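You operate a simulated robot arm through the tools that you are given. There is no shell and no other tool.

You run a simulated two-armed robot. Do the job below in one go: nothing can be reset, and whatever is moved stays where it is left.

TASK
Lock the hand lever, then set the adjuster at servo 1 to 5 mm and clamp it again.
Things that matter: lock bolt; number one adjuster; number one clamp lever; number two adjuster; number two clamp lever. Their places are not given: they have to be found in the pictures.

The check looks at the end state, three seconds after you hand in, the way a careful person would. Anything else that was tipped, shoved, dropped, spilled or broken makes it a failure.

THE ROBOT
Two 7-joint arms with two-finger parallel grippers on one trunk that stands fixed in place. Base frame: the origin is at the foot of the trunk, x ahead of it, y to its left, z up. Lengths are in mm, angles in rad, forces in N, time in s.
The left shoulder is at [30, 119, 935], the right one opposite. With the tool pointing down near the work surface each hand reaches from about 100 to 620 mm from the base axis, measured 20 degrees to its own side. Payload 3.43 kg a hand.
The TCP of each hand is the grasp point between the finger pads, 30 mm short of the fingertips. In the tool frame z runs along the fingers and y along their closing line. Largest opening 94 mm; finger width 28, thickness 10; the body of the gripper, 50 by 96 mm, starts 55 mm behind the TCP.
Orientation is that of the tool frame in the base frame, as a unit quaternion [x, y, z, w]. With the fingers straight down and closing along the base's y, the tool's x points along the base's -x, its y along +y and its z along -z.

THE INTERFACE
- The arms move only by the tool drive_tool. It takes "left_moves", "right_moves" or both (then of equal length, played together; a hand with none holds still); each is a list of rows, each a list of 3 entries, a list of its own where there are three numbers: the shift along the tool's x, y, z in units of 50 mm (1.0 is 50 mm), then the turn, a rotation vector about the tool's x, y, z in units of 4 degrees (1.0 is 4 degrees), then the finger opening in m, from 0 to 0.094. In form: [[[tx, ty, tz], [wx, wy, wz], grip], ...]. A call has 1 to 20 rows; each row shifts and turns the commanded pose from where the row before left it, along the tool's axes as they then stand. A call with a number of a shift or a turn outside -1 to 1 is refused whole. Rows are played at 5 a second. More than 50 mm and 0.15 rad between two rows, or a gripper value outside its range, and nothing of the call is played. Where a pose cannot be reached the arm comes as near as it can. A force on the tool above 40 N (or 10 N above the force at the start of the call, whichever is more), or a blocked arm, ends the call early, and 0.2 s more pass. Each finger travels about 72 mm/s and halts on what it meets, pressing with about 29 N; the grip force reading is that of the motor and also rises with nothing between the fingers. The clock runs only during rows and for 0.2 s after the last one: add rows that do not move to give the fingers time. It gives the time, the measured TCP pose, the force on the tool (base axes), the opening and the grip force at its end, in the units of the frame above (readings bear some noise), with the torque about the TCP (base axes, N m) and any sound that the robot's microphone picked up.
- Cameras (640 x 400 px; columns grow to the right, rows downward): "scene" is now at [31.6, 26.3, 1630]; the picture's right is [0.14, -0.99, 0.00], its down [-0.83, -0.12, -0.55] and it looks along [0.55, 0.08, -0.83] (base axes); focal length 323 px, centre (320, 200). "left" rides on the left gripper at [76, -14, -102] in its tool frame; the picture's right is [0.18, 0.98, 0.00], its down [-0.75, 0.14, -0.64] and it looks along [-0.63, 0.12, 0.77] (tool axes); focal length 243 px, centre (320, 200). "right" rides on the right gripper at [76, 14, -102] in its tool frame; the picture's right is [-0.18, 0.98, 0.00], its down [-0.75, -0.14, -0.64] and it looks along [-0.63, -0.12, 0.77] (tool axes); focal length 243 px, centre (320, 200).
- capture(camera): a new picture of that camera. No time passes.
- slide_trunk(by): moves the trunk up (or, below 0, down) by that many mm; the arms and the scene camera ride with it, the base frame stays. It gives what a move gives, with no picture.
- head_to(pan, tilt): turns the head with the scene camera to pan (to the left, within 2.496 rad either way) and tilt (down, from -0.506 to 1.204), counted from straight ahead of the robot. It gives what a move gives.
- probe_pixels(camera, pixels): there is no depth. For up to 12 entries [column, row, z] of the newest picture of that camera ("zoom" is the newest enlarged one), the place [x, y] in the base frame at which the ray of that pixel passes the height z, good to about 3 mm, but the place of the scene camera against the robot may be out by one fixed shift of up to 25 mm in any direction. No time passes.
- enlarge(camera, box): a new picture of the part [left, top, right, bottom] of that camera's present view, enlarged. No time passes.
- sign_off(): hands the job in; it is judged then, once.

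Unless the task says otherwise, let go and move clear before handing in.

The tools are called after ">>>" as name(argument=value, ...) on one line, values as JSON. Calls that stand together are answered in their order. drive_tool: Moves the arms, as the interface text tells. Its arguments: {"type":"object","properties":{"left_moves":{"type":"array"},"right_moves":{"type":"array"}},"required":[]} The other tools are called the same way: slide_trunk (by) moves the trunk up or down; head_to (pan, tilt) turns the head that bears the scene camera; capture (camera) takes a picture; probe_pixels (camera, pixels) gives the place at which the rays of pixels pass given heights; enlarge (camera, box) takes an enlarged picture of a part of a camera's view; sign_off () hands the job in.

At the start:

```text
clock: 0.0
left_tool_pos: [383.2, 192.7, 1121.5]
left_tool_rot: [0.0, 1.0, 0.0, 0.0]
left_wrist_force: [0.9, 0.3, 0.3]
left_moment: [0.0, 0.01, -0.03]
left_width: 93.9
left_gripper_force: 0.1
right_tool_pos: [461.3, -179.0, 1143.6]
right_tool_rot: [0.0, 1.0, 0.0, 0.0]
right_wrist_force: [-0.4, -0.7, -0.5]
right_moment: [-0.02, 0.0, 0.0]
right_width: 94.2
right_gripper_force: 0.1
trunk travel left (down, up): [-200.0, 210.0]
head pan, tilt (commanded): [0.145, 0.988]
```

scene: 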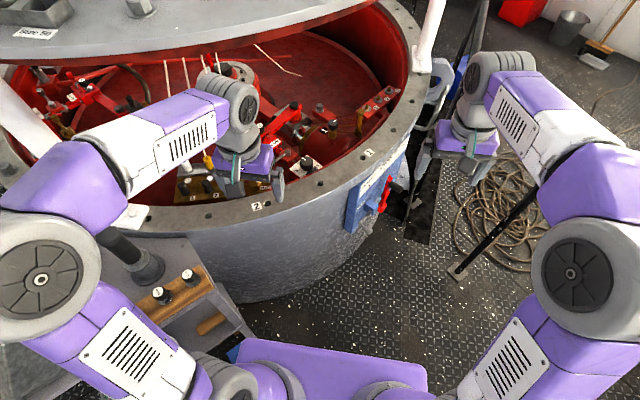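
right: 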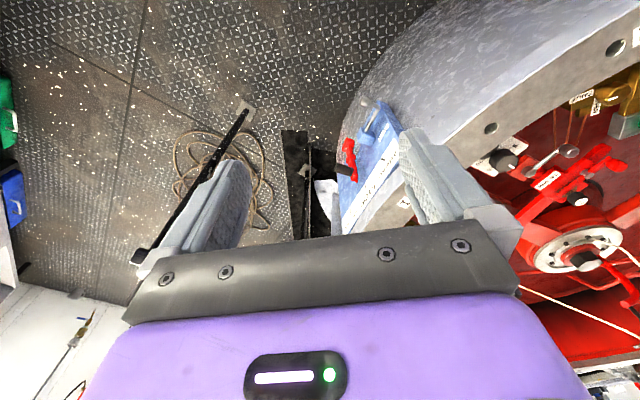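
left: 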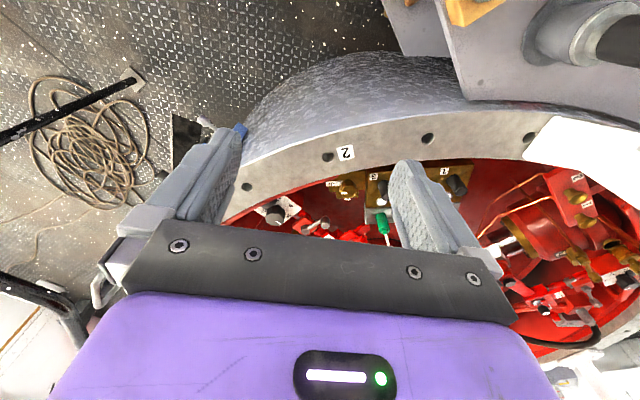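

The scene shows a big grey drum with red machinery inside, a blue panel with a red lever near (380,195), and labelled parts around (190,190) and (300,160). I will enlarge several regions before moving anything.

>>> enlarge(camera="scene", box=[320, 120, 440, 240])

>>> enlarge(camera="scene", box=[150, 80, 420, 230])

>>> enlarge(camera="scene", box=[0, 30, 200, 160])

>>> enlarge(camera="left", box=[220, 120, 640, 350])

>>> enlarge(camera="right", box=[320, 60, 640, 300])

```text
3.33 times, centred on (380, 180) of scene
```

zoom: 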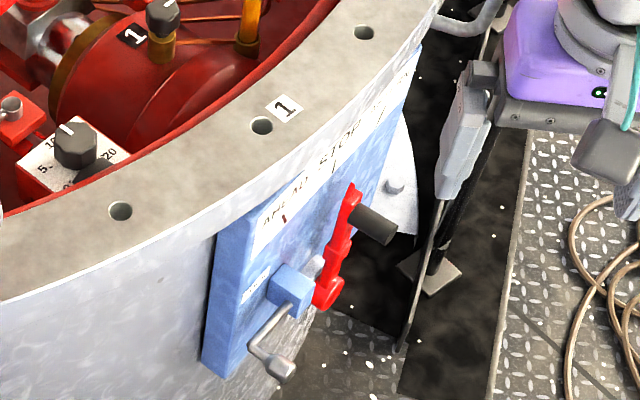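

```text
2.37 times, centred on (285, 155) of scene
```

zoom: 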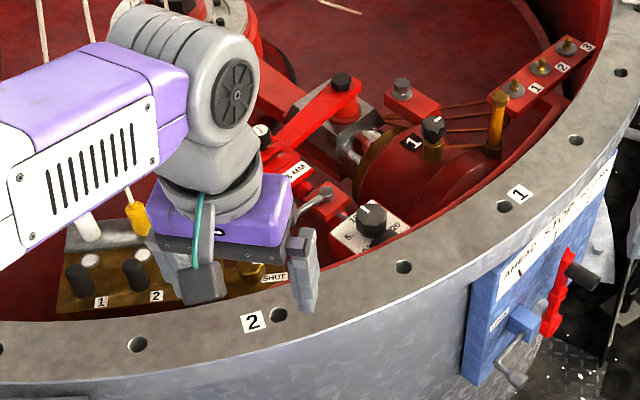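

```text
3.08 times, centred on (100, 95) of scene
```

zoom: 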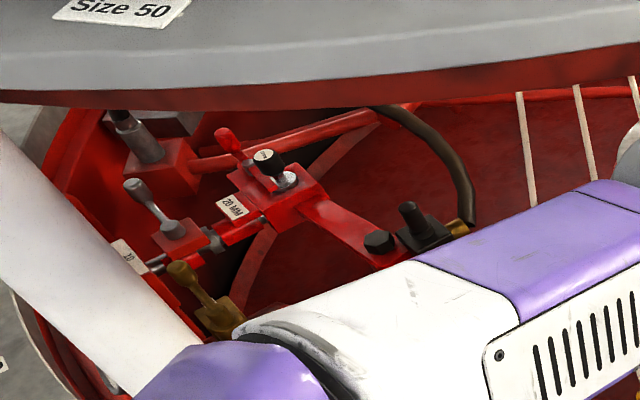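

```text
1.52 times, centred on (430, 235) of left
```

zoom: 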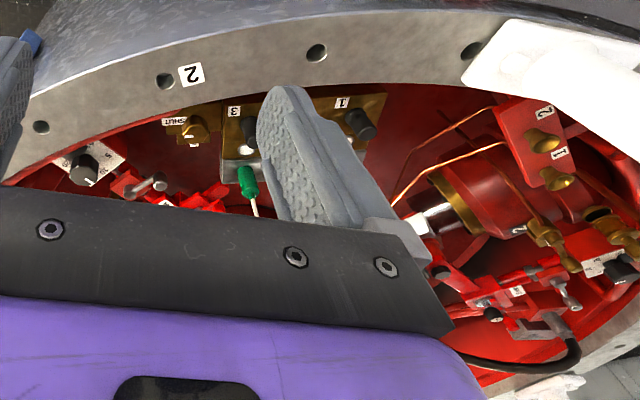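

```text
1.67 times, centred on (480, 180) of right
```

zoom: 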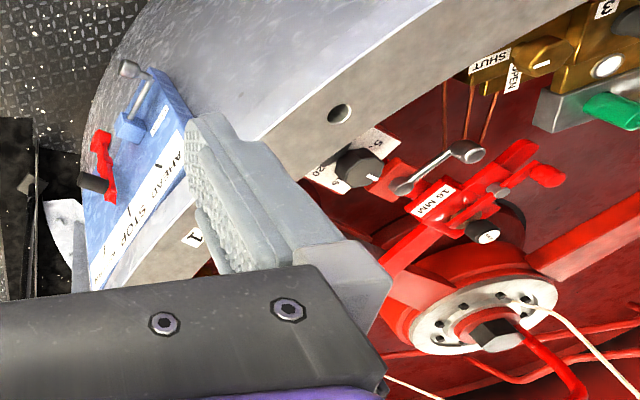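

The blue panel carries a red hand lever with a bolt and a crank handle, and servo 1's white scale plate sits inside the rim near scene (305,165). I will triangulate heights using features that both the scene and wrist cameras can see.

>>> probe_pixels(camera="scene", pixels=[[369, 152, 900], [369, 152, 800], [369, 152, 700], [369, 152, 600], [302, 166, 900], [302, 166, 800], [302, 166, 700], [302, 166, 600]])

>>> probe_pixels(camera="right", pixels=[[404, 203, 900], [404, 203, 800], [404, 203, 700], [404, 203, 600], [505, 158, 900], [505, 158, 800], [505, 158, 700], [505, 158, 600]])

```text
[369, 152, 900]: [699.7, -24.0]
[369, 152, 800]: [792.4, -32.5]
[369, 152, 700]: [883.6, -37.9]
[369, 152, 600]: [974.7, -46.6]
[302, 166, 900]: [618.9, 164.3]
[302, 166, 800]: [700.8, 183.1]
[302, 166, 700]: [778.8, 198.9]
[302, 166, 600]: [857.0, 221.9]
```

```text
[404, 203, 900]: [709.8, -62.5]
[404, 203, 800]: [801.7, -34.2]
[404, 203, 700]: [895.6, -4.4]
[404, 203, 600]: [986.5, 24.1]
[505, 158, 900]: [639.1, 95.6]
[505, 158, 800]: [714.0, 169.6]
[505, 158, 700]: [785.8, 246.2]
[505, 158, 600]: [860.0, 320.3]
```

Both views agree on a rim height of about 800 mm, with the rim "1" label near (800,-34) and the servo 1 plate near (725,185,780). The left hand blocks the scene view, so I will move it back and left.

>>> drive_tool(left_moves=[[[0.6, 0.7, 0], [0, 0, 0], 0.094], [[0.6, 0.7, 0], [0, 0, 0], 0.094], [[0.6, 0.7, 0], [0, 0, 0], 0.094], [[0.6, 0.7, 0], [0, 0, 0], 0.094], [[0, 0, 0], [0, 0, 0], 0.094]])

>>> capture(camera="scene")

>>> capture(camera="left")

```text
clock: 1.2
left_tool_pos: [264.4, 334.8, 1120.1]
left_tool_rot: [0.0, 1.0, 0.0, 0.0]
left_wrist_force: [0.2, 0.2, -0.4]
left_moment: [0.02, -0.01, -0.03]
left_width: 94.0
left_gripper_force: 0.1
right_tool_pos: [460.7, -179.1, 1142.6]
right_tool_rot: [0.0, 1.0, 0.0, 0.001]
right_wrist_force: [0.5, 0.1, 1.0]
right_moment: [0.01, 0.0, 0.0]
right_width: 94.2
right_gripper_force: 0.0
trunk travel left (down, up): [-200.0, 210.0]
head pan, tilt (commanded): [0.145, 0.988]
```

```text
taken
```

scene: 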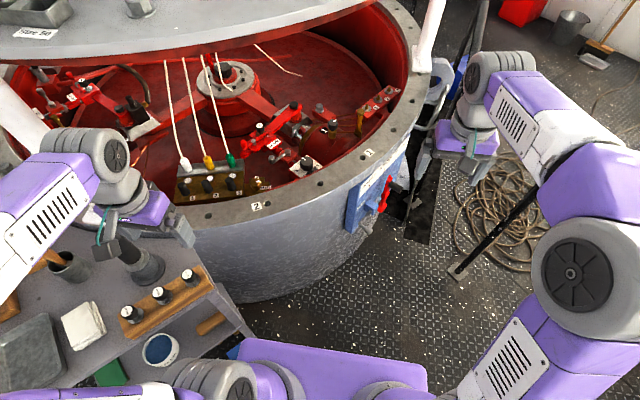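

```text
taken
```

left: 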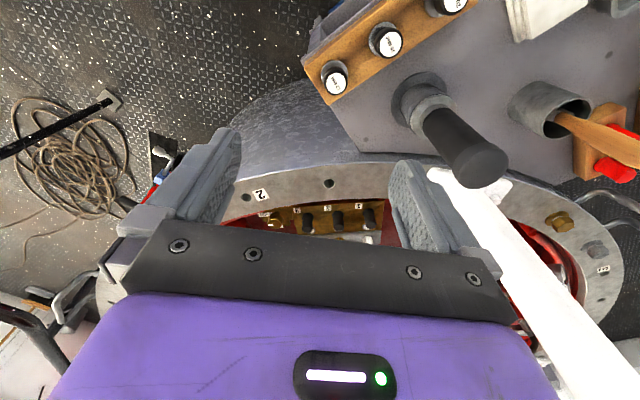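

>>> enlarge(camera="scene", box=[225, 85, 345, 200])

>>> enlarge(camera="scene", box=[345, 150, 425, 230])

>>> enlarge(camera="scene", box=[160, 130, 280, 215])

>>> enlarge(camera="scene", box=[280, 140, 330, 180])

>>> enlarge(camera="scene", box=[20, 50, 180, 150])

```text
3.48 times, centred on (285, 142) of scene
```

zoom: 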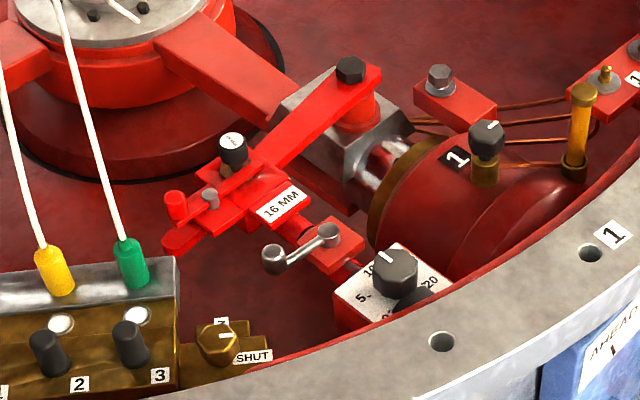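

```text
5.00 times, centred on (385, 190) of scene
```

zoom: 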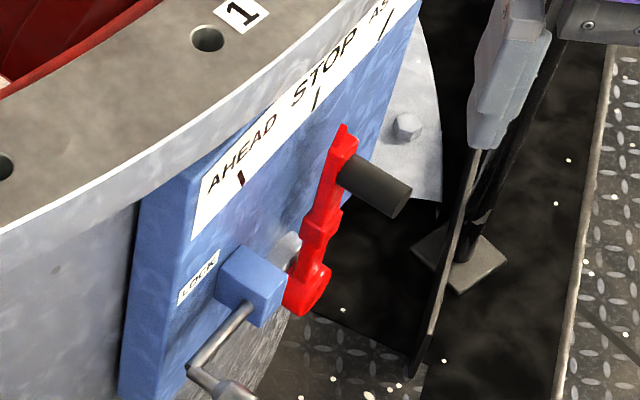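

```text
4.71 times, centred on (220, 172) of scene
```

zoom: 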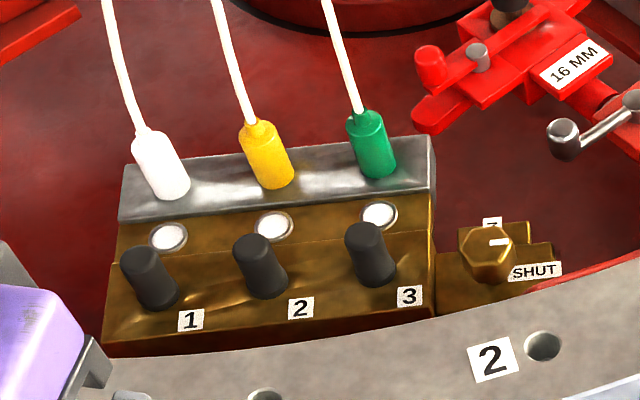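

```text
10.00 times, centred on (305, 160) of scene
```

zoom: 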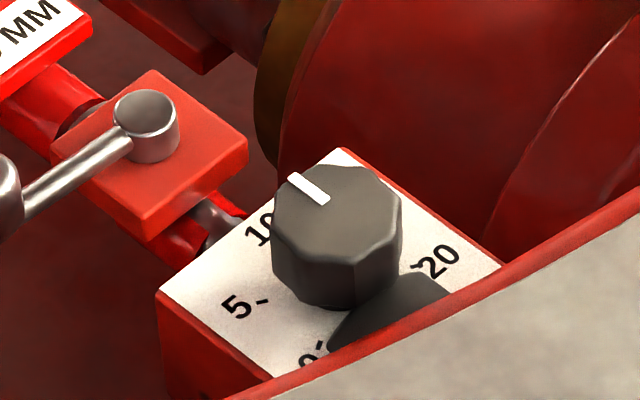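

```text
4.00 times, centred on (100, 100) of scene
```

zoom: 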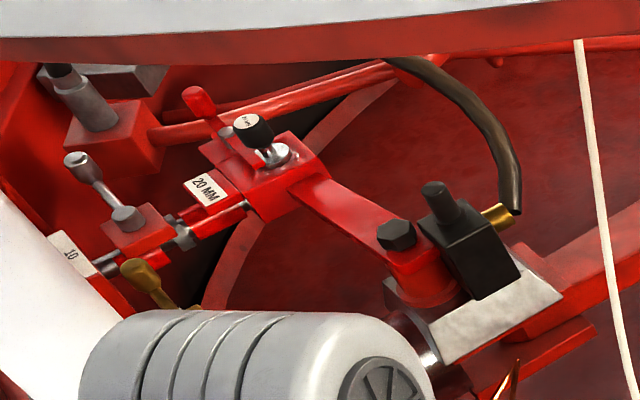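

The adjuster 1 knob points to about 12–13 on its 0–20 scale ("16 MM" marks the strip beside it), with a grey clamp lever next to it. The blue panel reads "AHEAD / STOP / AS…", with a LOCK bolt beside the lever pivot. I will probe the panel geometry.

>>> probe_pixels(camera="scene", pixels=[[349, 190, 770], [405, 150, 770], [347, 228, 640], [388, 176, 760], [378, 210, 660], [362, 228, 620], [408, 148, 800], [330, 200, 800], [230, 225, 800], [425, 80, 800], [300, 215, 800]])

>>> enlarge(camera="right", box=[320, 90, 440, 220])

>>> enlarge(camera="right", box=[480, 60, 640, 220])

```text
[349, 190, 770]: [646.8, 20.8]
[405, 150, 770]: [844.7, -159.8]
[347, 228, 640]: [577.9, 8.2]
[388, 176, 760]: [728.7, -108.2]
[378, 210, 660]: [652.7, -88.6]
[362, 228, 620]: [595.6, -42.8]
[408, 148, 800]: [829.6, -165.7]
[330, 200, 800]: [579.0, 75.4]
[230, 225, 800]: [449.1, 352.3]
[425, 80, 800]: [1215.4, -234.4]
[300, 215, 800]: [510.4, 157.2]
```

```text
3.08 times, centred on (380, 155) of right
```

zoom: 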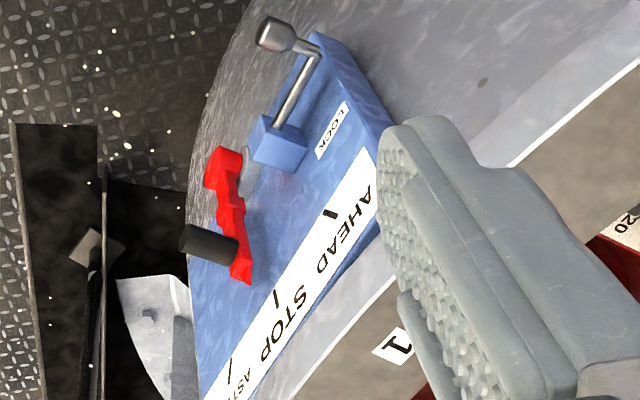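

```text
2.50 times, centred on (560, 140) of right
```

zoom: 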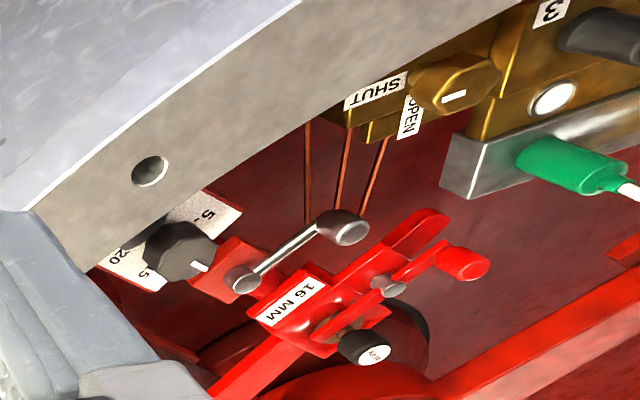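

The panel faces back and to the right, with normal about (-0.67,-0.74), and spans roughly (647,21) to (845,-160). I will lower the right hand in front of it, clear of everything, and yaw it about 48° so its camera faces the panel.

>>> drive_tool(right_moves=[[[-0.1, -0.24, 0.8], [0, 0, 0], 0.094], [[-0.1, -0.24, 0.8], [0, 0, 0], 0.094], [[-0.1, -0.24, 0.8], [0, 0, 0], 0.094], [[-0.1, -0.24, 0.8], [0, 0, 0], 0.094], [[-0.1, -0.24, 0.8], [0, 0, 0], 0.094], [[0, 0, 0], [0, 0, -1], 0.094], [[0, 0, 0], [0, 0, -1], 0.094], [[0, 0, 0], [0, 0, -1], 0.094], [[0, 0, 0], [0, 0, -1], 0.094], [[0, 0, 0], [0, 0, -1], 0.094], [[0, 0, 0], [0, 0, -1], 0.094], [[0, 0, 0], [0, 0, -1], 0.094], [[0, 0, 0], [0, 0, -1], 0.094], [[0, 0, 0], [0, 0, -1], 0.094], [[0, 0, 0], [0, 0, -1], 0.094], [[0, 0, 0], [0, 0, -1], 0.094], [[0, 0, 0], [0, 0, -1], 0.094]])

>>> capture(camera="right")

>>> capture(camera="scene")

```text
clock: 4.8
left_tool_pos: [262.5, 333.8, 1121.7]
left_tool_rot: [0.0, 1.0, 0.001, 0.0]
left_wrist_force: [-0.6, -0.3, 0.5]
left_moment: [-0.05, 0.0, 0.0]
left_width: 94.1
left_gripper_force: 0.0
right_tool_pos: [487.6, -237.8, 943.1]
right_tool_rot: [-0.408, 0.913, 0.0, 0.0]
right_wrist_force: [0.2, 0.2, -0.7]
right_moment: [0.0, -0.02, 0.0]
right_width: 94.3
right_gripper_force: 0.1
trunk travel left (down, up): [-200.0, 210.0]
head pan, tilt (commanded): [0.145, 0.988]
```

```text
taken
```

right: 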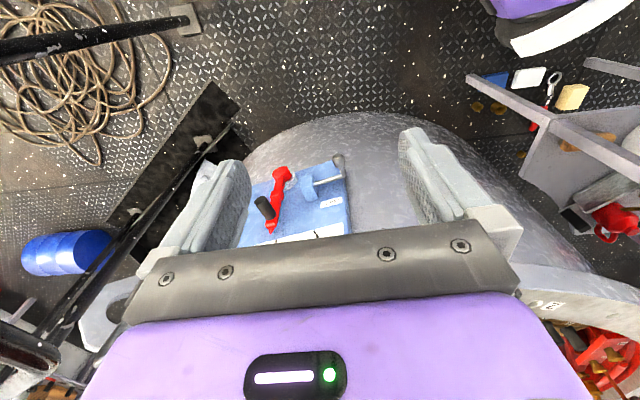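

```text
taken
```

scene: 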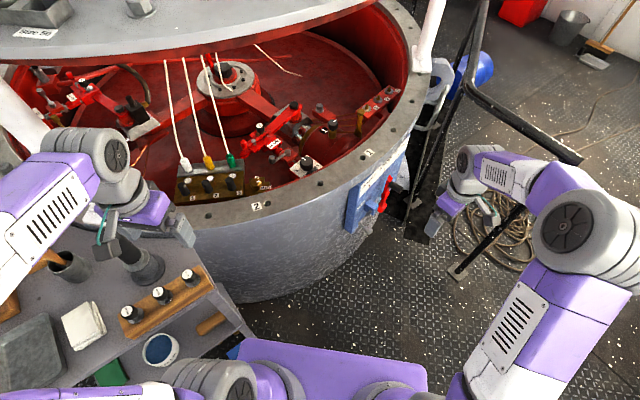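

The wrist view now shows the panel at (300,200), with the lever, bolt block and crank in frame. I will enlarge it.

>>> enlarge(camera="right", box=[230, 145, 370, 245])

>>> probe_pixels(camera="right", pixels=[[338, 158, 640], [338, 158, 660], [338, 158, 680], [306, 190, 700], [306, 190, 680], [306, 190, 660], [280, 175, 700], [280, 175, 660], [262, 203, 740], [262, 203, 780]])

```text
4.00 times, centred on (300, 195) of right
```

zoom: 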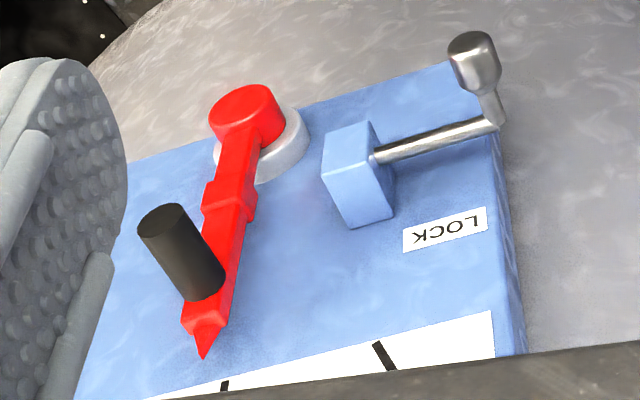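

```text
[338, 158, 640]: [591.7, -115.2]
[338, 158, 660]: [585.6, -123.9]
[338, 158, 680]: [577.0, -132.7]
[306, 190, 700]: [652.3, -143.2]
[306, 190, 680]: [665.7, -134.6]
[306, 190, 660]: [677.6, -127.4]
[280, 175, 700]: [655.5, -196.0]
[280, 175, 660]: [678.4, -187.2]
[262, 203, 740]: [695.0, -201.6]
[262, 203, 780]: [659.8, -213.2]
```

The lever pointer lines up with the STOP mark. The bolt rod lies in line with the lever's lug at zoom (230,205) and its crank sticks out to the left, so the bolt looks withdrawn. I will lower the hand 150 mm for a second view to triangulate.

>>> drive_tool(right_moves=[[[0, 0, 0.8], [0, 0, 0], 0.094], [[0, 0, 0.8], [0, 0, 0], 0.094], [[0, 0, 0.8], [0, 0, 0], 0.094], [[0, 0, 0.6], [0, 0, 0], 0.094], [[0, 0, 0], [0, 0, 0], 0.094]])

>>> capture(camera="right")

>>> enlarge(camera="right", box=[220, 150, 400, 262])

```text
clock: 6.0
left_tool_pos: [264.1, 334.0, 1121.8]
left_tool_rot: [0.001, 1.0, 0.0, 0.0]
left_wrist_force: [-1.0, -0.3, 0.1]
left_moment: [0.02, -0.02, 0.04]
left_width: 94.2
left_gripper_force: 0.1
right_tool_pos: [485.4, -237.2, 792.3]
right_tool_rot: [-0.407, 0.914, -0.001, 0.001]
right_wrist_force: [-0.2, -0.5, 0.3]
right_moment: [0.01, -0.01, -0.04]
right_width: 94.2
right_gripper_force: 0.0
trunk travel left (down, up): [-200.0, 210.0]
head pan, tilt (commanded): [0.145, 0.988]
```

```text
taken
```

right: 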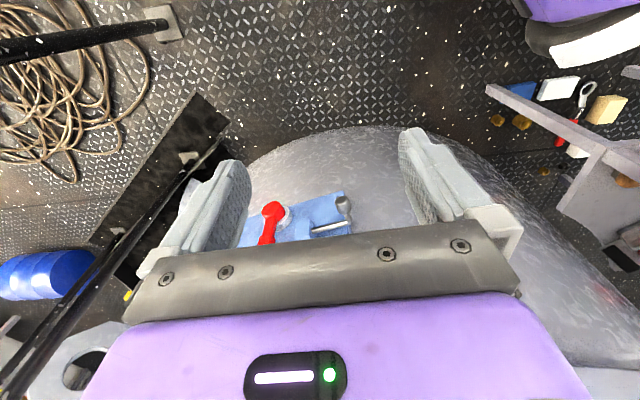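

```text
3.56 times, centred on (310, 206) of right
```

zoom: 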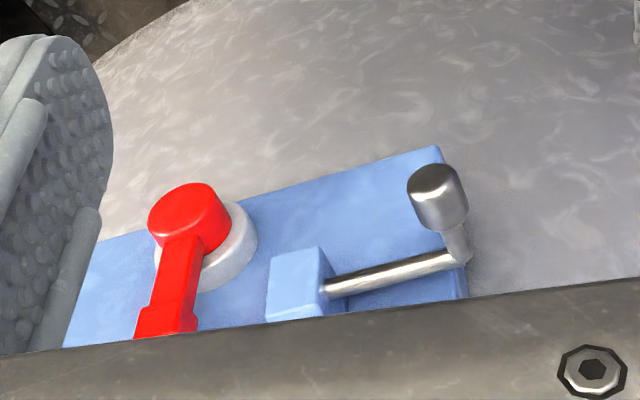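

Triangulating puts the crank handle near (628,-78,560) and the rod near z≈565, so the panel sits lower than I first assumed. I will raise the hand a little, yaw 8° more and pitch the camera flatter for a cleaner frontal view.

>>> drive_tool(right_moves=[[[0, 0, -0.8], [0, 0, -1], 0.094], [[0, 0, -0.8], [0, 0, -1], 0.094], [[0.5, 0, 0], [0, -1, 0], 0.094], [[0.5, 0, 0], [0, -1, 0], 0.094], [[0, 0, 0], [0, -1, 0], 0.094], [[0, 0, 0], [0, -1, 0], 0.094], [[0, 0, 0], [0, -1, 0], 0.094], [[0, 0, 0], [0, 0, 0], 0.094]])

>>> capture(camera="right")

>>> enlarge(camera="right", box=[200, 120, 400, 245])

```text
clock: 7.8
left_tool_pos: [264.0, 334.5, 1120.8]
left_tool_rot: [0.0, 1.0, 0.0, 0.0]
left_wrist_force: [0.5, -0.2, 0.4]
left_moment: [-0.01, 0.01, -0.01]
left_width: 94.3
left_gripper_force: 0.1
right_tool_pos: [460.0, -279.7, 870.7]
right_tool_rot: [-0.462, 0.869, 0.081, 0.155]
right_wrist_force: [-1.6, 0.8, -0.7]
right_moment: [-0.01, 0.0, 0.03]
right_width: 94.0
right_gripper_force: 0.1
trunk travel left (down, up): [-200.0, 210.0]
head pan, tilt (commanded): [0.145, 0.988]
```

```text
taken
```

right: 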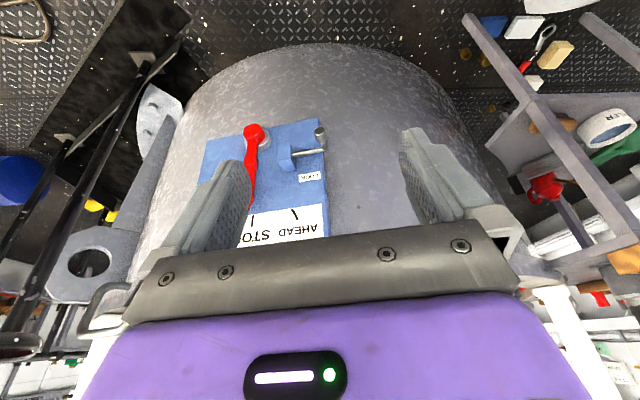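

```text
3.20 times, centred on (300, 182) of right
```

zoom: 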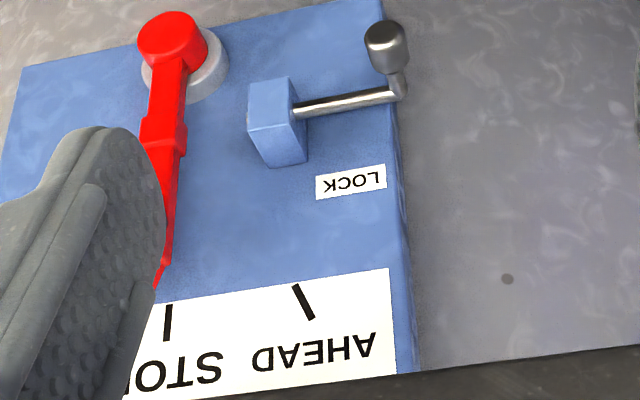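

This is a clear view: crank corner at (324,148), rod entry at (292,154.5), handle at (321,131). I will probe these rays to combine with the earlier ones.

>>> probe_pixels(camera="right", pixels=[[324.06, 148.25, 500], [324.06, 148.25, 600], [320.9, 131.4, 500], [320.9, 131.4, 600], [291.9, 154.5, 500], [291.9, 154.5, 600], [320.3, 119.5, 500], [331.25, 235, 700], [331.25, 235, 600], [206, 145, 500], [206, 145, 600]])

>>> probe_pixels(camera="scene", pixels=[[369, 230, 560], [369, 230, 600], [361, 226, 560], [361, 226, 600], [349, 190, 700], [349, 190, 650], [405, 150, 700], [405, 150, 650]])

>>> enlarge(camera="scene", box=[335, 165, 405, 245])

```text
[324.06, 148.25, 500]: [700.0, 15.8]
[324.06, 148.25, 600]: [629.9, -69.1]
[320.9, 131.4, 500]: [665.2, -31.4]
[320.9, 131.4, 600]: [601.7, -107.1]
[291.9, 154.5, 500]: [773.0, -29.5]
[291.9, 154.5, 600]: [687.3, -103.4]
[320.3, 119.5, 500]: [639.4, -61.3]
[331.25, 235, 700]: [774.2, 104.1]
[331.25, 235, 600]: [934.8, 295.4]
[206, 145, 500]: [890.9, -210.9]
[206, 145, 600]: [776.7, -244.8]
```

```text
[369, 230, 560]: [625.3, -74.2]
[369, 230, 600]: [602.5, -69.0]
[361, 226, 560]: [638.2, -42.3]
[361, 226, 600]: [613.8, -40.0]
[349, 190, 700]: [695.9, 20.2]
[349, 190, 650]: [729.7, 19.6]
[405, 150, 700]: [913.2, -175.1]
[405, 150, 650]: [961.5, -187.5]
```

```text
5.00 times, centred on (370, 205) of scene
```

zoom: 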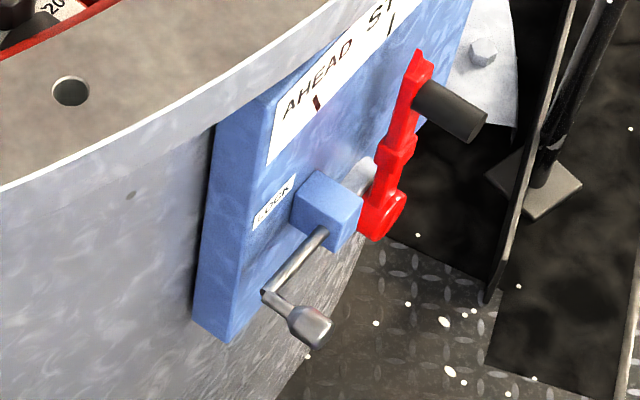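

Combining views, the rod runs from (643,-52,580) to the block at (705,-88,580), so the slide direction is about (0.861,-0.507). The handle knob is at (625,-80,564), and the lever's black grip end is near (768,-183,647). I will straighten the hand, square its yaw to the rod and close the fingers to use them as a pusher.

>>> drive_tool(right_moves=[[[0, 0, 0], [0, 1, 0], 0.0], [[0, 0, 0], [0, 1, 0], 0.0], [[0, 0, 0], [0, 1, 0], 0.0], [[0, 0, 0], [0, 1, 0], 0.0], [[0, 0, 0], [0, 1, 0], 0.0], [[0, 0, 0], [0, 0, -0.8], 0.0], [[0, 0, 0], [0, 0, 0], 0.0]])

>>> capture(camera="right")

```text
clock: 9.4
left_tool_pos: [263.3, 334.3, 1121.0]
left_tool_rot: [-0.001, 1.0, 0.0, 0.0]
left_wrist_force: [0.0, 0.6, 0.0]
left_moment: [0.02, 0.01, -0.01]
left_width: 94.1
left_gripper_force: 0.1
right_tool_pos: [459.0, -281.0, 872.3]
right_tool_rot: [-0.495, 0.869, 0.0, 0.001]
right_wrist_force: [-0.5, -0.4, -0.1]
right_moment: [0.04, 0.0, -0.01]
right_width: 0.0
right_gripper_force: 29.1
trunk travel left (down, up): [-200.0, 210.0]
head pan, tilt (commanded): [0.145, 0.988]
```

```text
taken
```

right: 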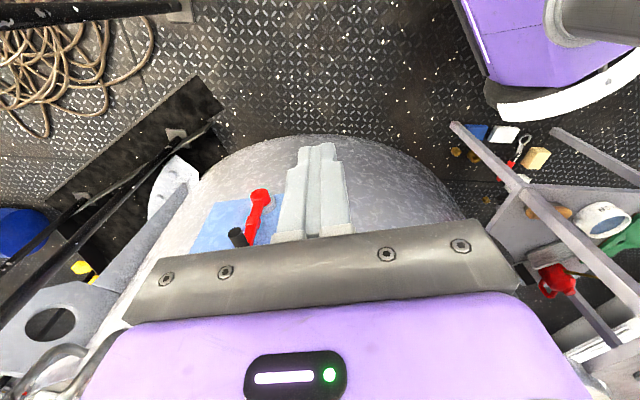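

The fingers are closed and the tool is vertical at yaw 59.3°. I will move to a point left of the handle and 60 mm outboard, lower to working height, then check the view before moving in.

>>> drive_tool(right_moves=[[[-0.79, 0.04, 0], [0, 0, 0], 0.0], [[-0.79, 0.04, 0], [0, 0, 0], 0.0], [[-0.79, 0.04, 0], [0, 0, 0], 0.0], [[-0.79, 0.04, 0], [0, 0, 0], 0.0], [[-0.79, 0.04, 0], [0, 0, 0], 0.0], [[0, 0, 0.9], [0, 0, 0], 0.0], [[0, 0, 0.9], [0, 0, 0], 0.0], [[0, 0, 0.9], [0, 0, 0], 0.0], [[0, 0, 0.9], [0, 0, 0], 0.0], [[0, 0, 0.9], [0, 0, 0], 0.0], [[0, 0, 0.9], [0, 0, 0], 0.0], [[0, 0, 0.5], [0, 0, 0], 0.0], [[0, 0, 0], [0, 0, 0], 0.0]])

>>> capture(camera="right")

>>> capture(camera="scene")

>>> enlarge(camera="scene", box=[320, 160, 440, 270])

```text
clock: 12.2
left_tool_pos: [263.5, 334.3, 1121.7]
left_tool_rot: [0.0, 1.0, 0.0, 0.0]
left_wrist_force: [-0.1, -0.2, -0.1]
left_moment: [0.0, 0.01, -0.03]
left_width: 94.1
left_gripper_force: 0.1
right_tool_pos: [553.0, -106.1, 577.6]
right_tool_rot: [-0.495, 0.869, 0.0, 0.0]
right_wrist_force: [-0.2, 0.5, 0.1]
right_moment: [-0.01, -0.01, 0.01]
right_width: 0.0
right_gripper_force: 29.4
trunk travel left (down, up): [-200.0, 210.0]
head pan, tilt (commanded): [0.145, 0.988]
```

```text
taken
```

right: 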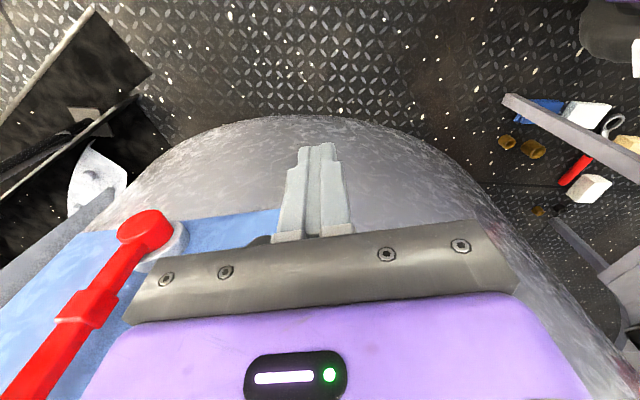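

```text
taken
```

scene: 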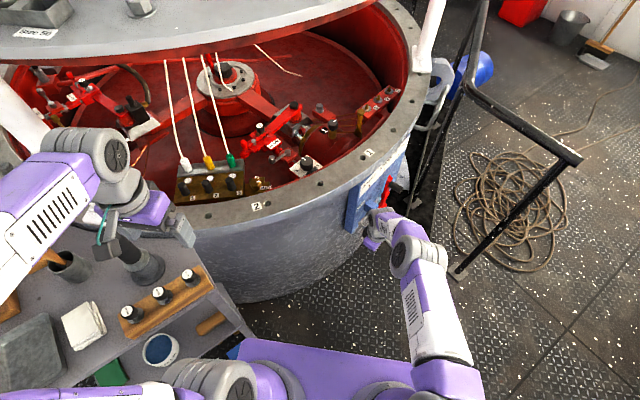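

```text
3.64 times, centred on (380, 215) of scene
```

zoom: 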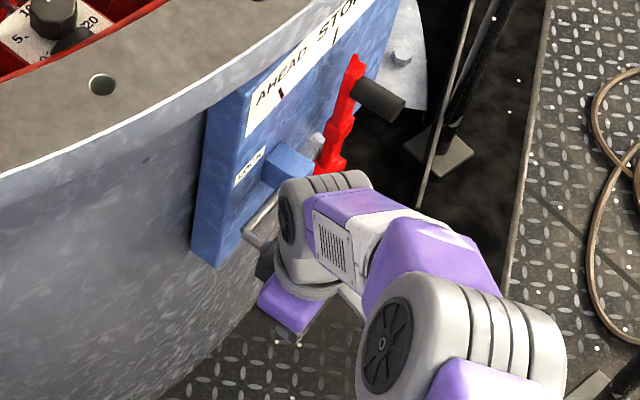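

The handle is just visible at (258,240), about 49 mm to the lever side of the fingers and clear of them. I will move straight in 60 mm.

>>> drive_tool(right_moves=[[[-0.4, 0, 0], [0, 0, 0], 0.0], [[-0.4, 0, 0], [0, 0, 0], 0.0], [[-0.4, 0, 0], [0, 0, 0], 0.0], [[0, 0, 0], [0, 0, 0], 0.0]])

>>> capture(camera="right")

>>> enlarge(camera="right", box=[200, 120, 400, 245])

```text
clock: 13.2
left_tool_pos: [263.5, 333.7, 1120.7]
left_tool_rot: [0.0, 1.0, -0.001, -0.001]
left_wrist_force: [-0.6, 0.3, 0.4]
left_moment: [0.01, -0.01, -0.03]
left_width: 94.1
left_gripper_force: 0.0
right_tool_pos: [570.0, -64.8, 584.5]
right_tool_rot: [-0.493, 0.87, 0.0, 0.0]
right_wrist_force: [-0.8, 0.2, -0.2]
right_moment: [0.0, 0.02, 0.0]
right_width: 0.1
right_gripper_force: 29.1
right hand out of reach, approached as far as the arm can: row 2, 3
trunk travel left (down, up): [-200.0, 210.0]
head pan, tilt (commanded): [0.145, 0.988]
```

```text
taken
```

right: 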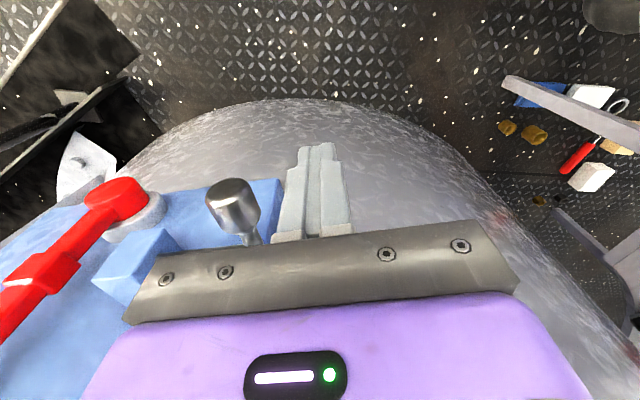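

```text
3.20 times, centred on (300, 182) of right
```

zoom: 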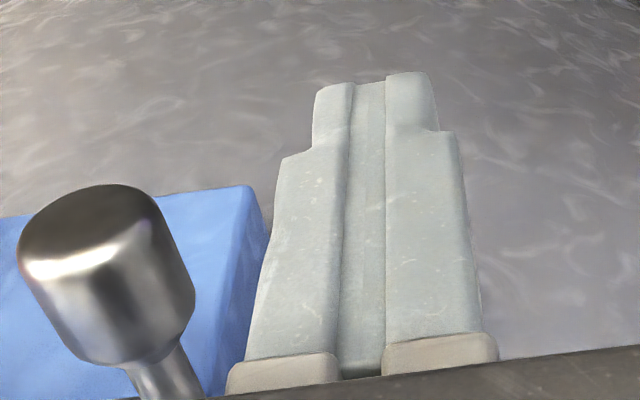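

The arm ran out of reach at (570,-65,584), and the handle knob is large at (235,205). I need a lower shoulder and a forward-tilted tool, so I will back off and up, lift the left hand away from the bench items, then lower the trunk.

>>> drive_tool(left_moves=[[[0.2, -0.56, -0.53], [0, 0, 0], 0.094], [[0.2, -0.56, -0.53], [0, 0, 0], 0.094], [[0.2, -0.56, -0.53], [0, 0, 0], 0.094], [[0, 0, 0], [0, 0, 0], 0.094]], right_moves=[[[0.5, 0, 0], [0, 0, 0], 0.0], [[0.5, 0, -0.7], [0, 0, 0], 0.0], [[0.5, 0, -0.7], [0, 0, 0], 0.0], [[0, 0, -0.7], [0, 0, 0], 0.0]])

>>> capture(camera="left")

>>> capture(camera="scene")

```text
clock: 14.2
left_tool_pos: [232.6, 250.9, 1198.8]
left_tool_rot: [0.0, 1.0, -0.001, 0.0]
left_wrist_force: [0.0, 0.7, 0.5]
left_moment: [0.0, -0.01, -0.02]
left_width: 94.1
left_gripper_force: 0.1
right_tool_pos: [527.9, -132.4, 691.5]
right_tool_rot: [-0.494, 0.869, -0.001, 0.0]
right_wrist_force: [-0.1, 1.1, 1.2]
right_moment: [-0.03, -0.02, -0.02]
right_width: 0.0
right_gripper_force: 29.0
trunk travel left (down, up): [-200.0, 210.0]
head pan, tilt (commanded): [0.145, 0.988]
```

```text
taken
```

left: 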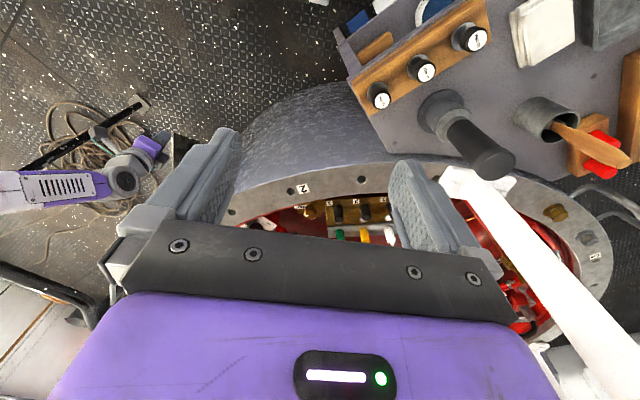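

```text
taken
```

scene: 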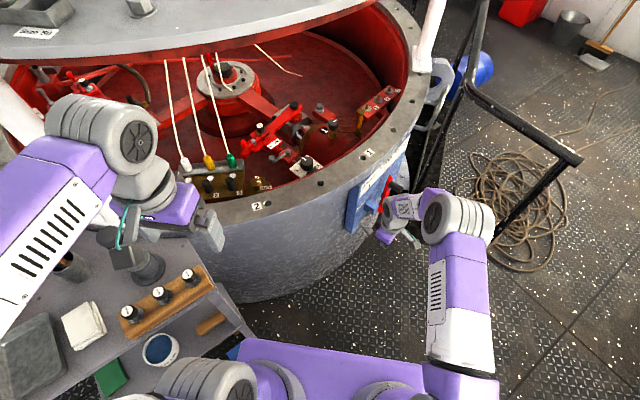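

Both hands are clear, with the left at (233,251,1199). I will lower the trunk 100 mm.

>>> slide_trunk(by=-100)

```text
clock: 15.5
left_tool_pos: [233.6, 250.2, 1099.9]
left_tool_rot: [0.0, 1.0, 0.0, -0.001]
left_wrist_force: [0.2, -0.3, -0.6]
left_moment: [0.01, 0.03, -0.02]
left_width: 93.9
left_gripper_force: 0.0
right_tool_pos: [526.5, -130.9, 590.7]
right_tool_rot: [-0.494, 0.87, -0.001, 0.0]
right_wrist_force: [-0.7, -0.2, -0.1]
right_moment: [0.01, 0.0, 0.02]
right_width: 0.0
right_gripper_force: 28.9
trunk travel left (down, up): [-100.0, 310.0]
head pan, tilt (commanded): [0.145, 0.988]
```

The trunk is down and the right hand is at (526.5,-131,591). I will lean the tool about 32° forward, fingertips towards +x, to gain reach.

>>> drive_tool(right_moves=[[[0, 0, 0], [1, -0.594, 0], 0.0], [[0, 0, 0], [1, -0.594, 0], 0.0], [[0, 0, 0], [1, -0.594, 0], 0.0], [[0, 0, 0], [1, -0.594, 0], 0.0], [[0, 0, 0], [1, -0.594, 0], 0.0], [[0, 0, 0], [1, -0.594, 0], 0.0], [[0, 0, 0], [1, -0.594, 0], 0.0], [[0, 0, 0], [0, 0, 0], 0.0]])

>>> capture(camera="right")

```text
clock: 17.3
left_tool_pos: [234.7, 249.9, 1098.2]
left_tool_rot: [0.0, 1.0, 0.0, 0.0]
left_wrist_force: [0.3, 0.1, 0.6]
left_moment: [-0.02, -0.01, -0.02]
left_width: 94.0
left_gripper_force: 0.1
right_tool_pos: [527.8, -130.7, 590.8]
right_tool_rot: [-0.474, 0.835, -0.14, 0.244]
right_wrist_force: [1.0, 0.1, 0.5]
right_moment: [0.02, -0.02, -0.01]
right_width: 0.1
right_gripper_force: 29.2
trunk travel left (down, up): [-100.0, 310.0]
head pan, tilt (commanded): [0.145, 0.988]
```

```text
taken
```

right: 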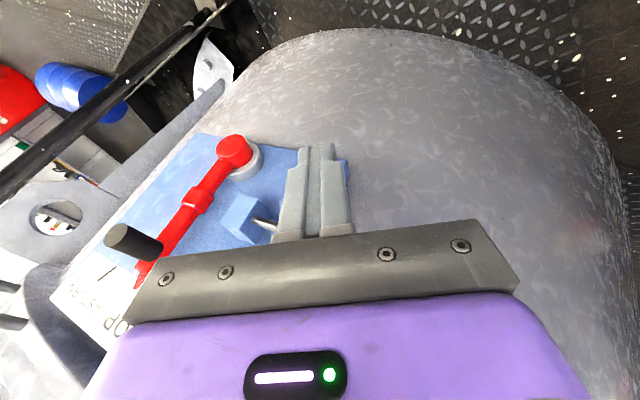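

The tilt matches what I computed, and the handle is hidden behind the fingers, about 31 mm to their side. I will move in to the start point left of the handle.

>>> drive_tool(right_moves=[[[0, 0.24, 0], [0, 0, 0], 0.0], [[-0.54, 0, 0.245], [0, 0, 0], 0.0], [[-0.54, 0, 0.245], [0, 0, 0], 0.0], [[-0.54, 0, 0.245], [0, 0, 0], 0.0], [[0, 0, 0], [0, 0, 0], 0.0]])

>>> capture(camera="right")

>>> capture(camera="scene")

>>> enlarge(camera="scene", box=[320, 100, 440, 220])

```text
clock: 18.5
left_tool_pos: [233.9, 249.4, 1098.0]
left_tool_rot: [0.0, 1.0, 0.0, 0.0]
left_wrist_force: [0.4, -0.4, 0.1]
left_moment: [0.02, -0.01, 0.0]
left_width: 93.9
left_gripper_force: 0.1
right_tool_pos: [574.0, -58.2, 575.8]
right_tool_rot: [-0.475, 0.834, -0.138, 0.244]
right_wrist_force: [0.1, -0.1, 0.7]
right_moment: [-0.01, 0.01, 0.04]
right_width: 0.0
right_gripper_force: 28.5
trunk travel left (down, up): [-100.0, 310.0]
head pan, tilt (commanded): [0.145, 0.988]
```

```text
taken
```

right: 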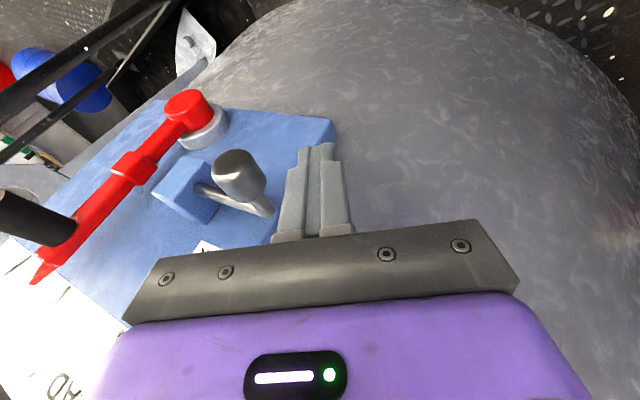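

```text
taken
```

scene: 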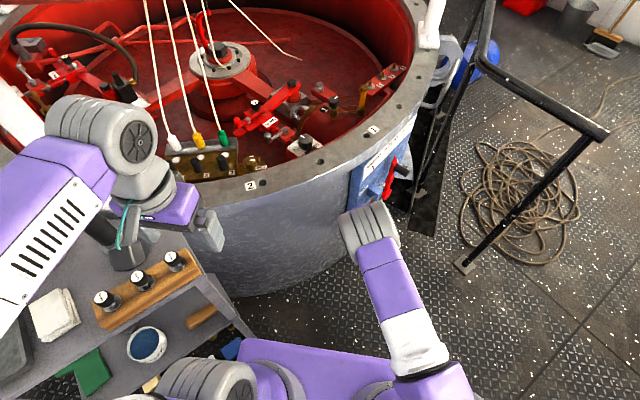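

```text
3.33 times, centred on (380, 160) of scene
```

zoom: 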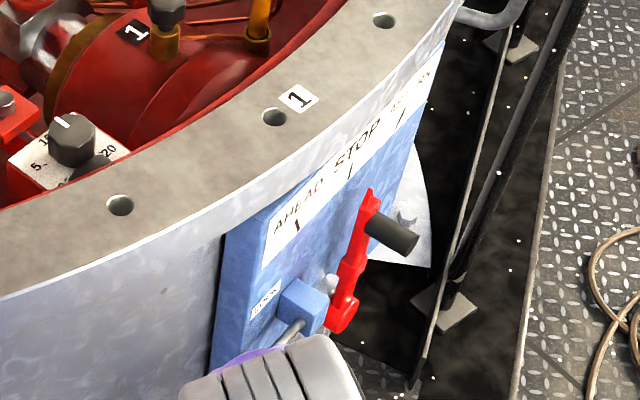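

The fingers now sit left of the crank knob, which is at (240,172) with its corner at (265,210) as predicted. I will push along the rod direction in 10 mm steps and watch the force.

>>> drive_tool(right_moves=[[[0.0126, -0.176, 0.093], [0, 0, 0], 0.0], [[0.0126, -0.176, 0.093], [0, 0, 0], 0.0], [[0.0126, -0.176, 0.093], [0, 0, 0], 0.0], [[0.0126, -0.176, 0.093], [0, 0, 0], 0.0], [[0.0126, -0.176, 0.093], [0, 0, 0], 0.0], [[0.0126, -0.176, 0.093], [0, 0, 0], 0.0]])

>>> capture(camera="right")

```text
clock: 19.9
left_tool_pos: [232.2, 250.1, 1099.5]
left_tool_rot: [0.0, 1.0, 0.0, 0.0]
left_wrist_force: [0.5, -0.8, -0.1]
left_moment: [-0.02, 0.0, 0.0]
left_width: 94.1
left_gripper_force: 0.1
right_tool_pos: [624.6, -85.9, 574.9]
right_tool_rot: [-0.474, 0.834, -0.14, 0.244]
right_wrist_force: [-1.9, 0.8, -1.2]
right_moment: [0.03, 0.01, -0.07]
right_width: 0.0
right_gripper_force: 29.0
trunk travel left (down, up): [-100.0, 310.0]
head pan, tilt (commanded): [0.145, 0.988]
```

```text
taken
```

right: 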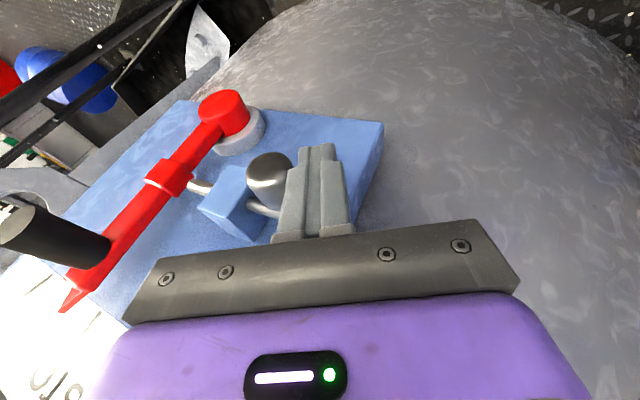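

The bolt is sliding: its nose now shows at (198,187), reaching for the lever's lug, with only about 2 N of resistance. I will keep pushing.

>>> drive_tool(right_moves=[[[0.0126, -0.176, 0.093], [0, 0, 0], 0.0], [[0.0126, -0.176, 0.093], [0, 0, 0], 0.0], [[0.0126, -0.176, 0.093], [0, 0, 0], 0.0]])

>>> capture(camera="right")

>>> enlarge(camera="right", box=[100, 80, 340, 280])

```text
clock: 20.7
left_tool_pos: [234.9, 249.8, 1098.8]
left_tool_rot: [0.0, 1.0, 0.0, 0.0]
left_wrist_force: [0.3, -0.2, 0.6]
left_moment: [0.02, 0.0, 0.0]
left_width: 94.1
left_gripper_force: 0.0
right_tool_pos: [651.3, -101.7, 578.5]
right_tool_rot: [-0.474, 0.834, -0.14, 0.245]
right_wrist_force: [-1.8, 0.5, -0.6]
right_moment: [0.03, 0.01, -0.02]
right_width: 0.0
right_gripper_force: 28.9
trunk travel left (down, up): [-100.0, 310.0]
head pan, tilt (commanded): [0.145, 0.988]
```

```text
taken
```

right: 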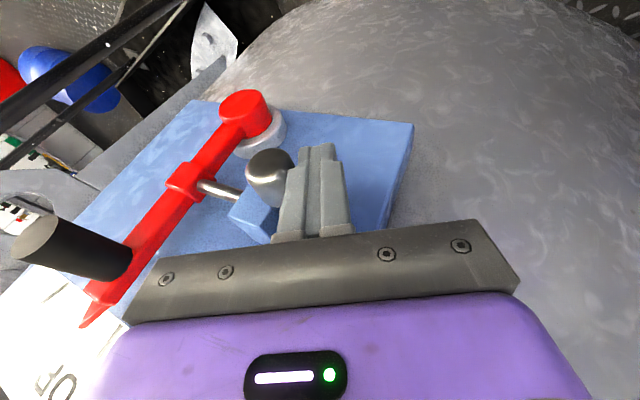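

```text
2.00 times, centred on (220, 180) of right
```

zoom: 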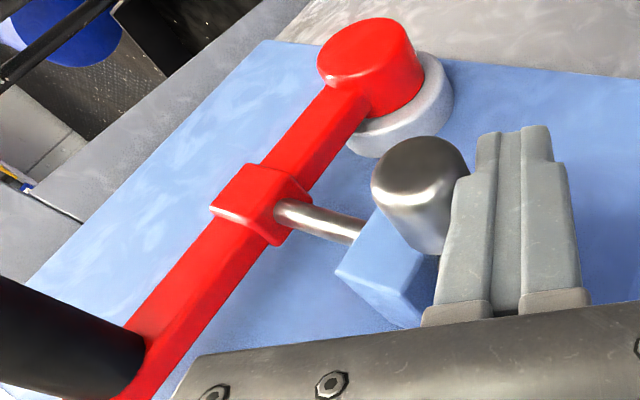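

The bolt nose now meets the lever's lug at zoom (285,210), with the handle still clear of the block. I will continue pushing until it seats.

>>> drive_tool(right_moves=[[[0.0126, -0.176, 0.09], [0, 0, 0], 0.0], [[0.0126, -0.176, 0.09], [0, 0, 0], 0.0], [[0, 0, 0], [0, 0, 0], 0.0]])

>>> enlarge(camera="right", box=[100, 80, 340, 280])

```text
clock: 21.3
left_tool_pos: [235.0, 249.3, 1098.3]
left_tool_rot: [0.0, 1.0, 0.0, -0.001]
left_wrist_force: [1.7, 0.2, 0.1]
left_moment: [0.02, 0.04, -0.02]
left_width: 94.0
left_gripper_force: 0.1
right_tool_pos: [659.3, -103.2, 569.6]
right_tool_rot: [-0.477, 0.836, -0.132, 0.235]
right_wrist_force: [-6.3, 5.0, -2.8]
right_moment: [-0.06, 0.0, 0.06]
right_width: 0.0
right_gripper_force: 28.9
trunk travel left (down, up): [-100.0, 310.0]
head pan, tilt (commanded): [0.145, 0.988]
stopped in row 2 (right hand): the force on the tool passed its limit at 50 N (the readings are from after the stop); the commanded pose is now the measured one
```

```text
2.00 times, centred on (220, 180) of right
```

zoom: 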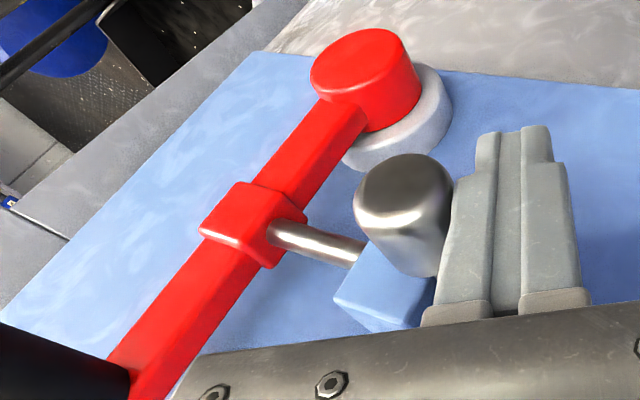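

The push stopped at 50 N after about 65 mm of bolt travel, which suggests the crank has met the block. I will back off and inspect whether the bolt is inside the lug.

>>> drive_tool(right_moves=[[[0, 0.35, -0.18], [0, 0, 0], 0.0], [[0, 0.35, -0.18], [0, 0, 0], 0.0], [[0.7, 0, -0.4], [0, 0, 0], 0.0], [[0.7, 0, -0.4], [0, 0, 0], 0.0], [[0.7, 0, -0.4], [0, 0, 0], 0.0], [[0, 0, 0], [0, 0, 0], 0.0]])

>>> capture(camera="right")

>>> enlarge(camera="right", box=[180, 110, 340, 250])

>>> capture(camera="scene")

>>> enlarge(camera="scene", box=[340, 130, 420, 210])

```text
clock: 22.7
left_tool_pos: [234.0, 249.6, 1097.6]
left_tool_rot: [0.0, 1.0, 0.0, 0.0]
left_wrist_force: [-0.4, 0.5, 0.1]
left_moment: [-0.01, 0.01, 0.01]
left_width: 94.0
left_gripper_force: 0.0
right_tool_pos: [550.2, -178.0, 595.6]
right_tool_rot: [-0.477, 0.836, -0.133, 0.239]
right_wrist_force: [0.0, -0.5, -0.1]
right_moment: [0.01, -0.01, -0.01]
right_width: 0.0
right_gripper_force: 28.5
trunk travel left (down, up): [-100.0, 310.0]
head pan, tilt (commanded): [0.145, 0.988]
```

```text
taken
```

right: 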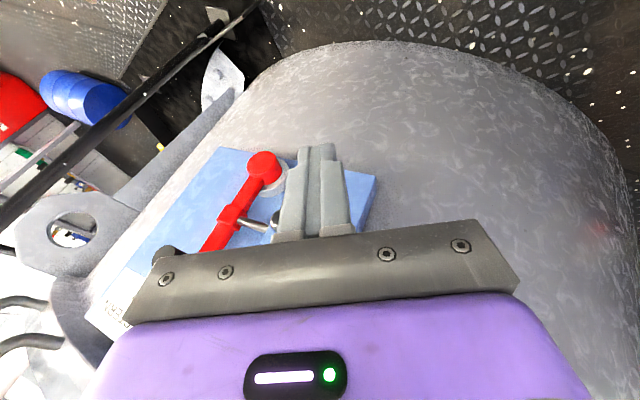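

```text
2.86 times, centred on (260, 180) of right
```

zoom: 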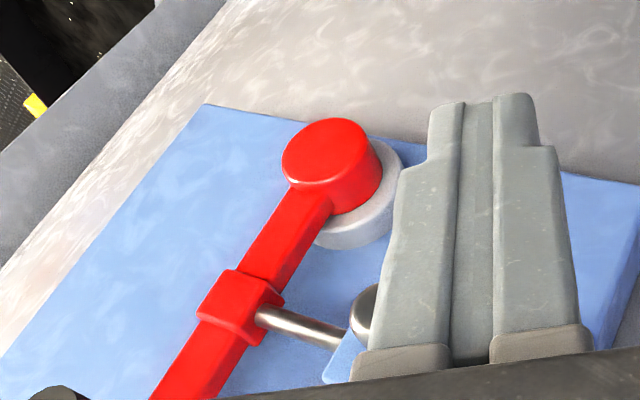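

```text
taken
```

scene: 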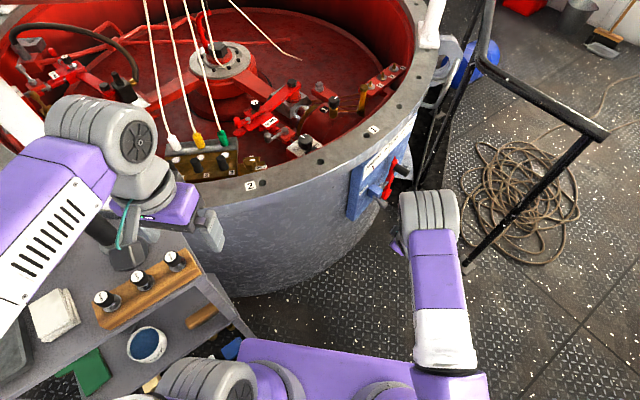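

```text
5.00 times, centred on (380, 170) of scene
```

zoom: 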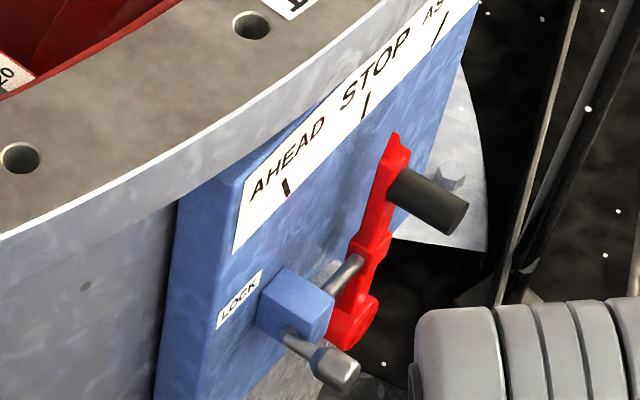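

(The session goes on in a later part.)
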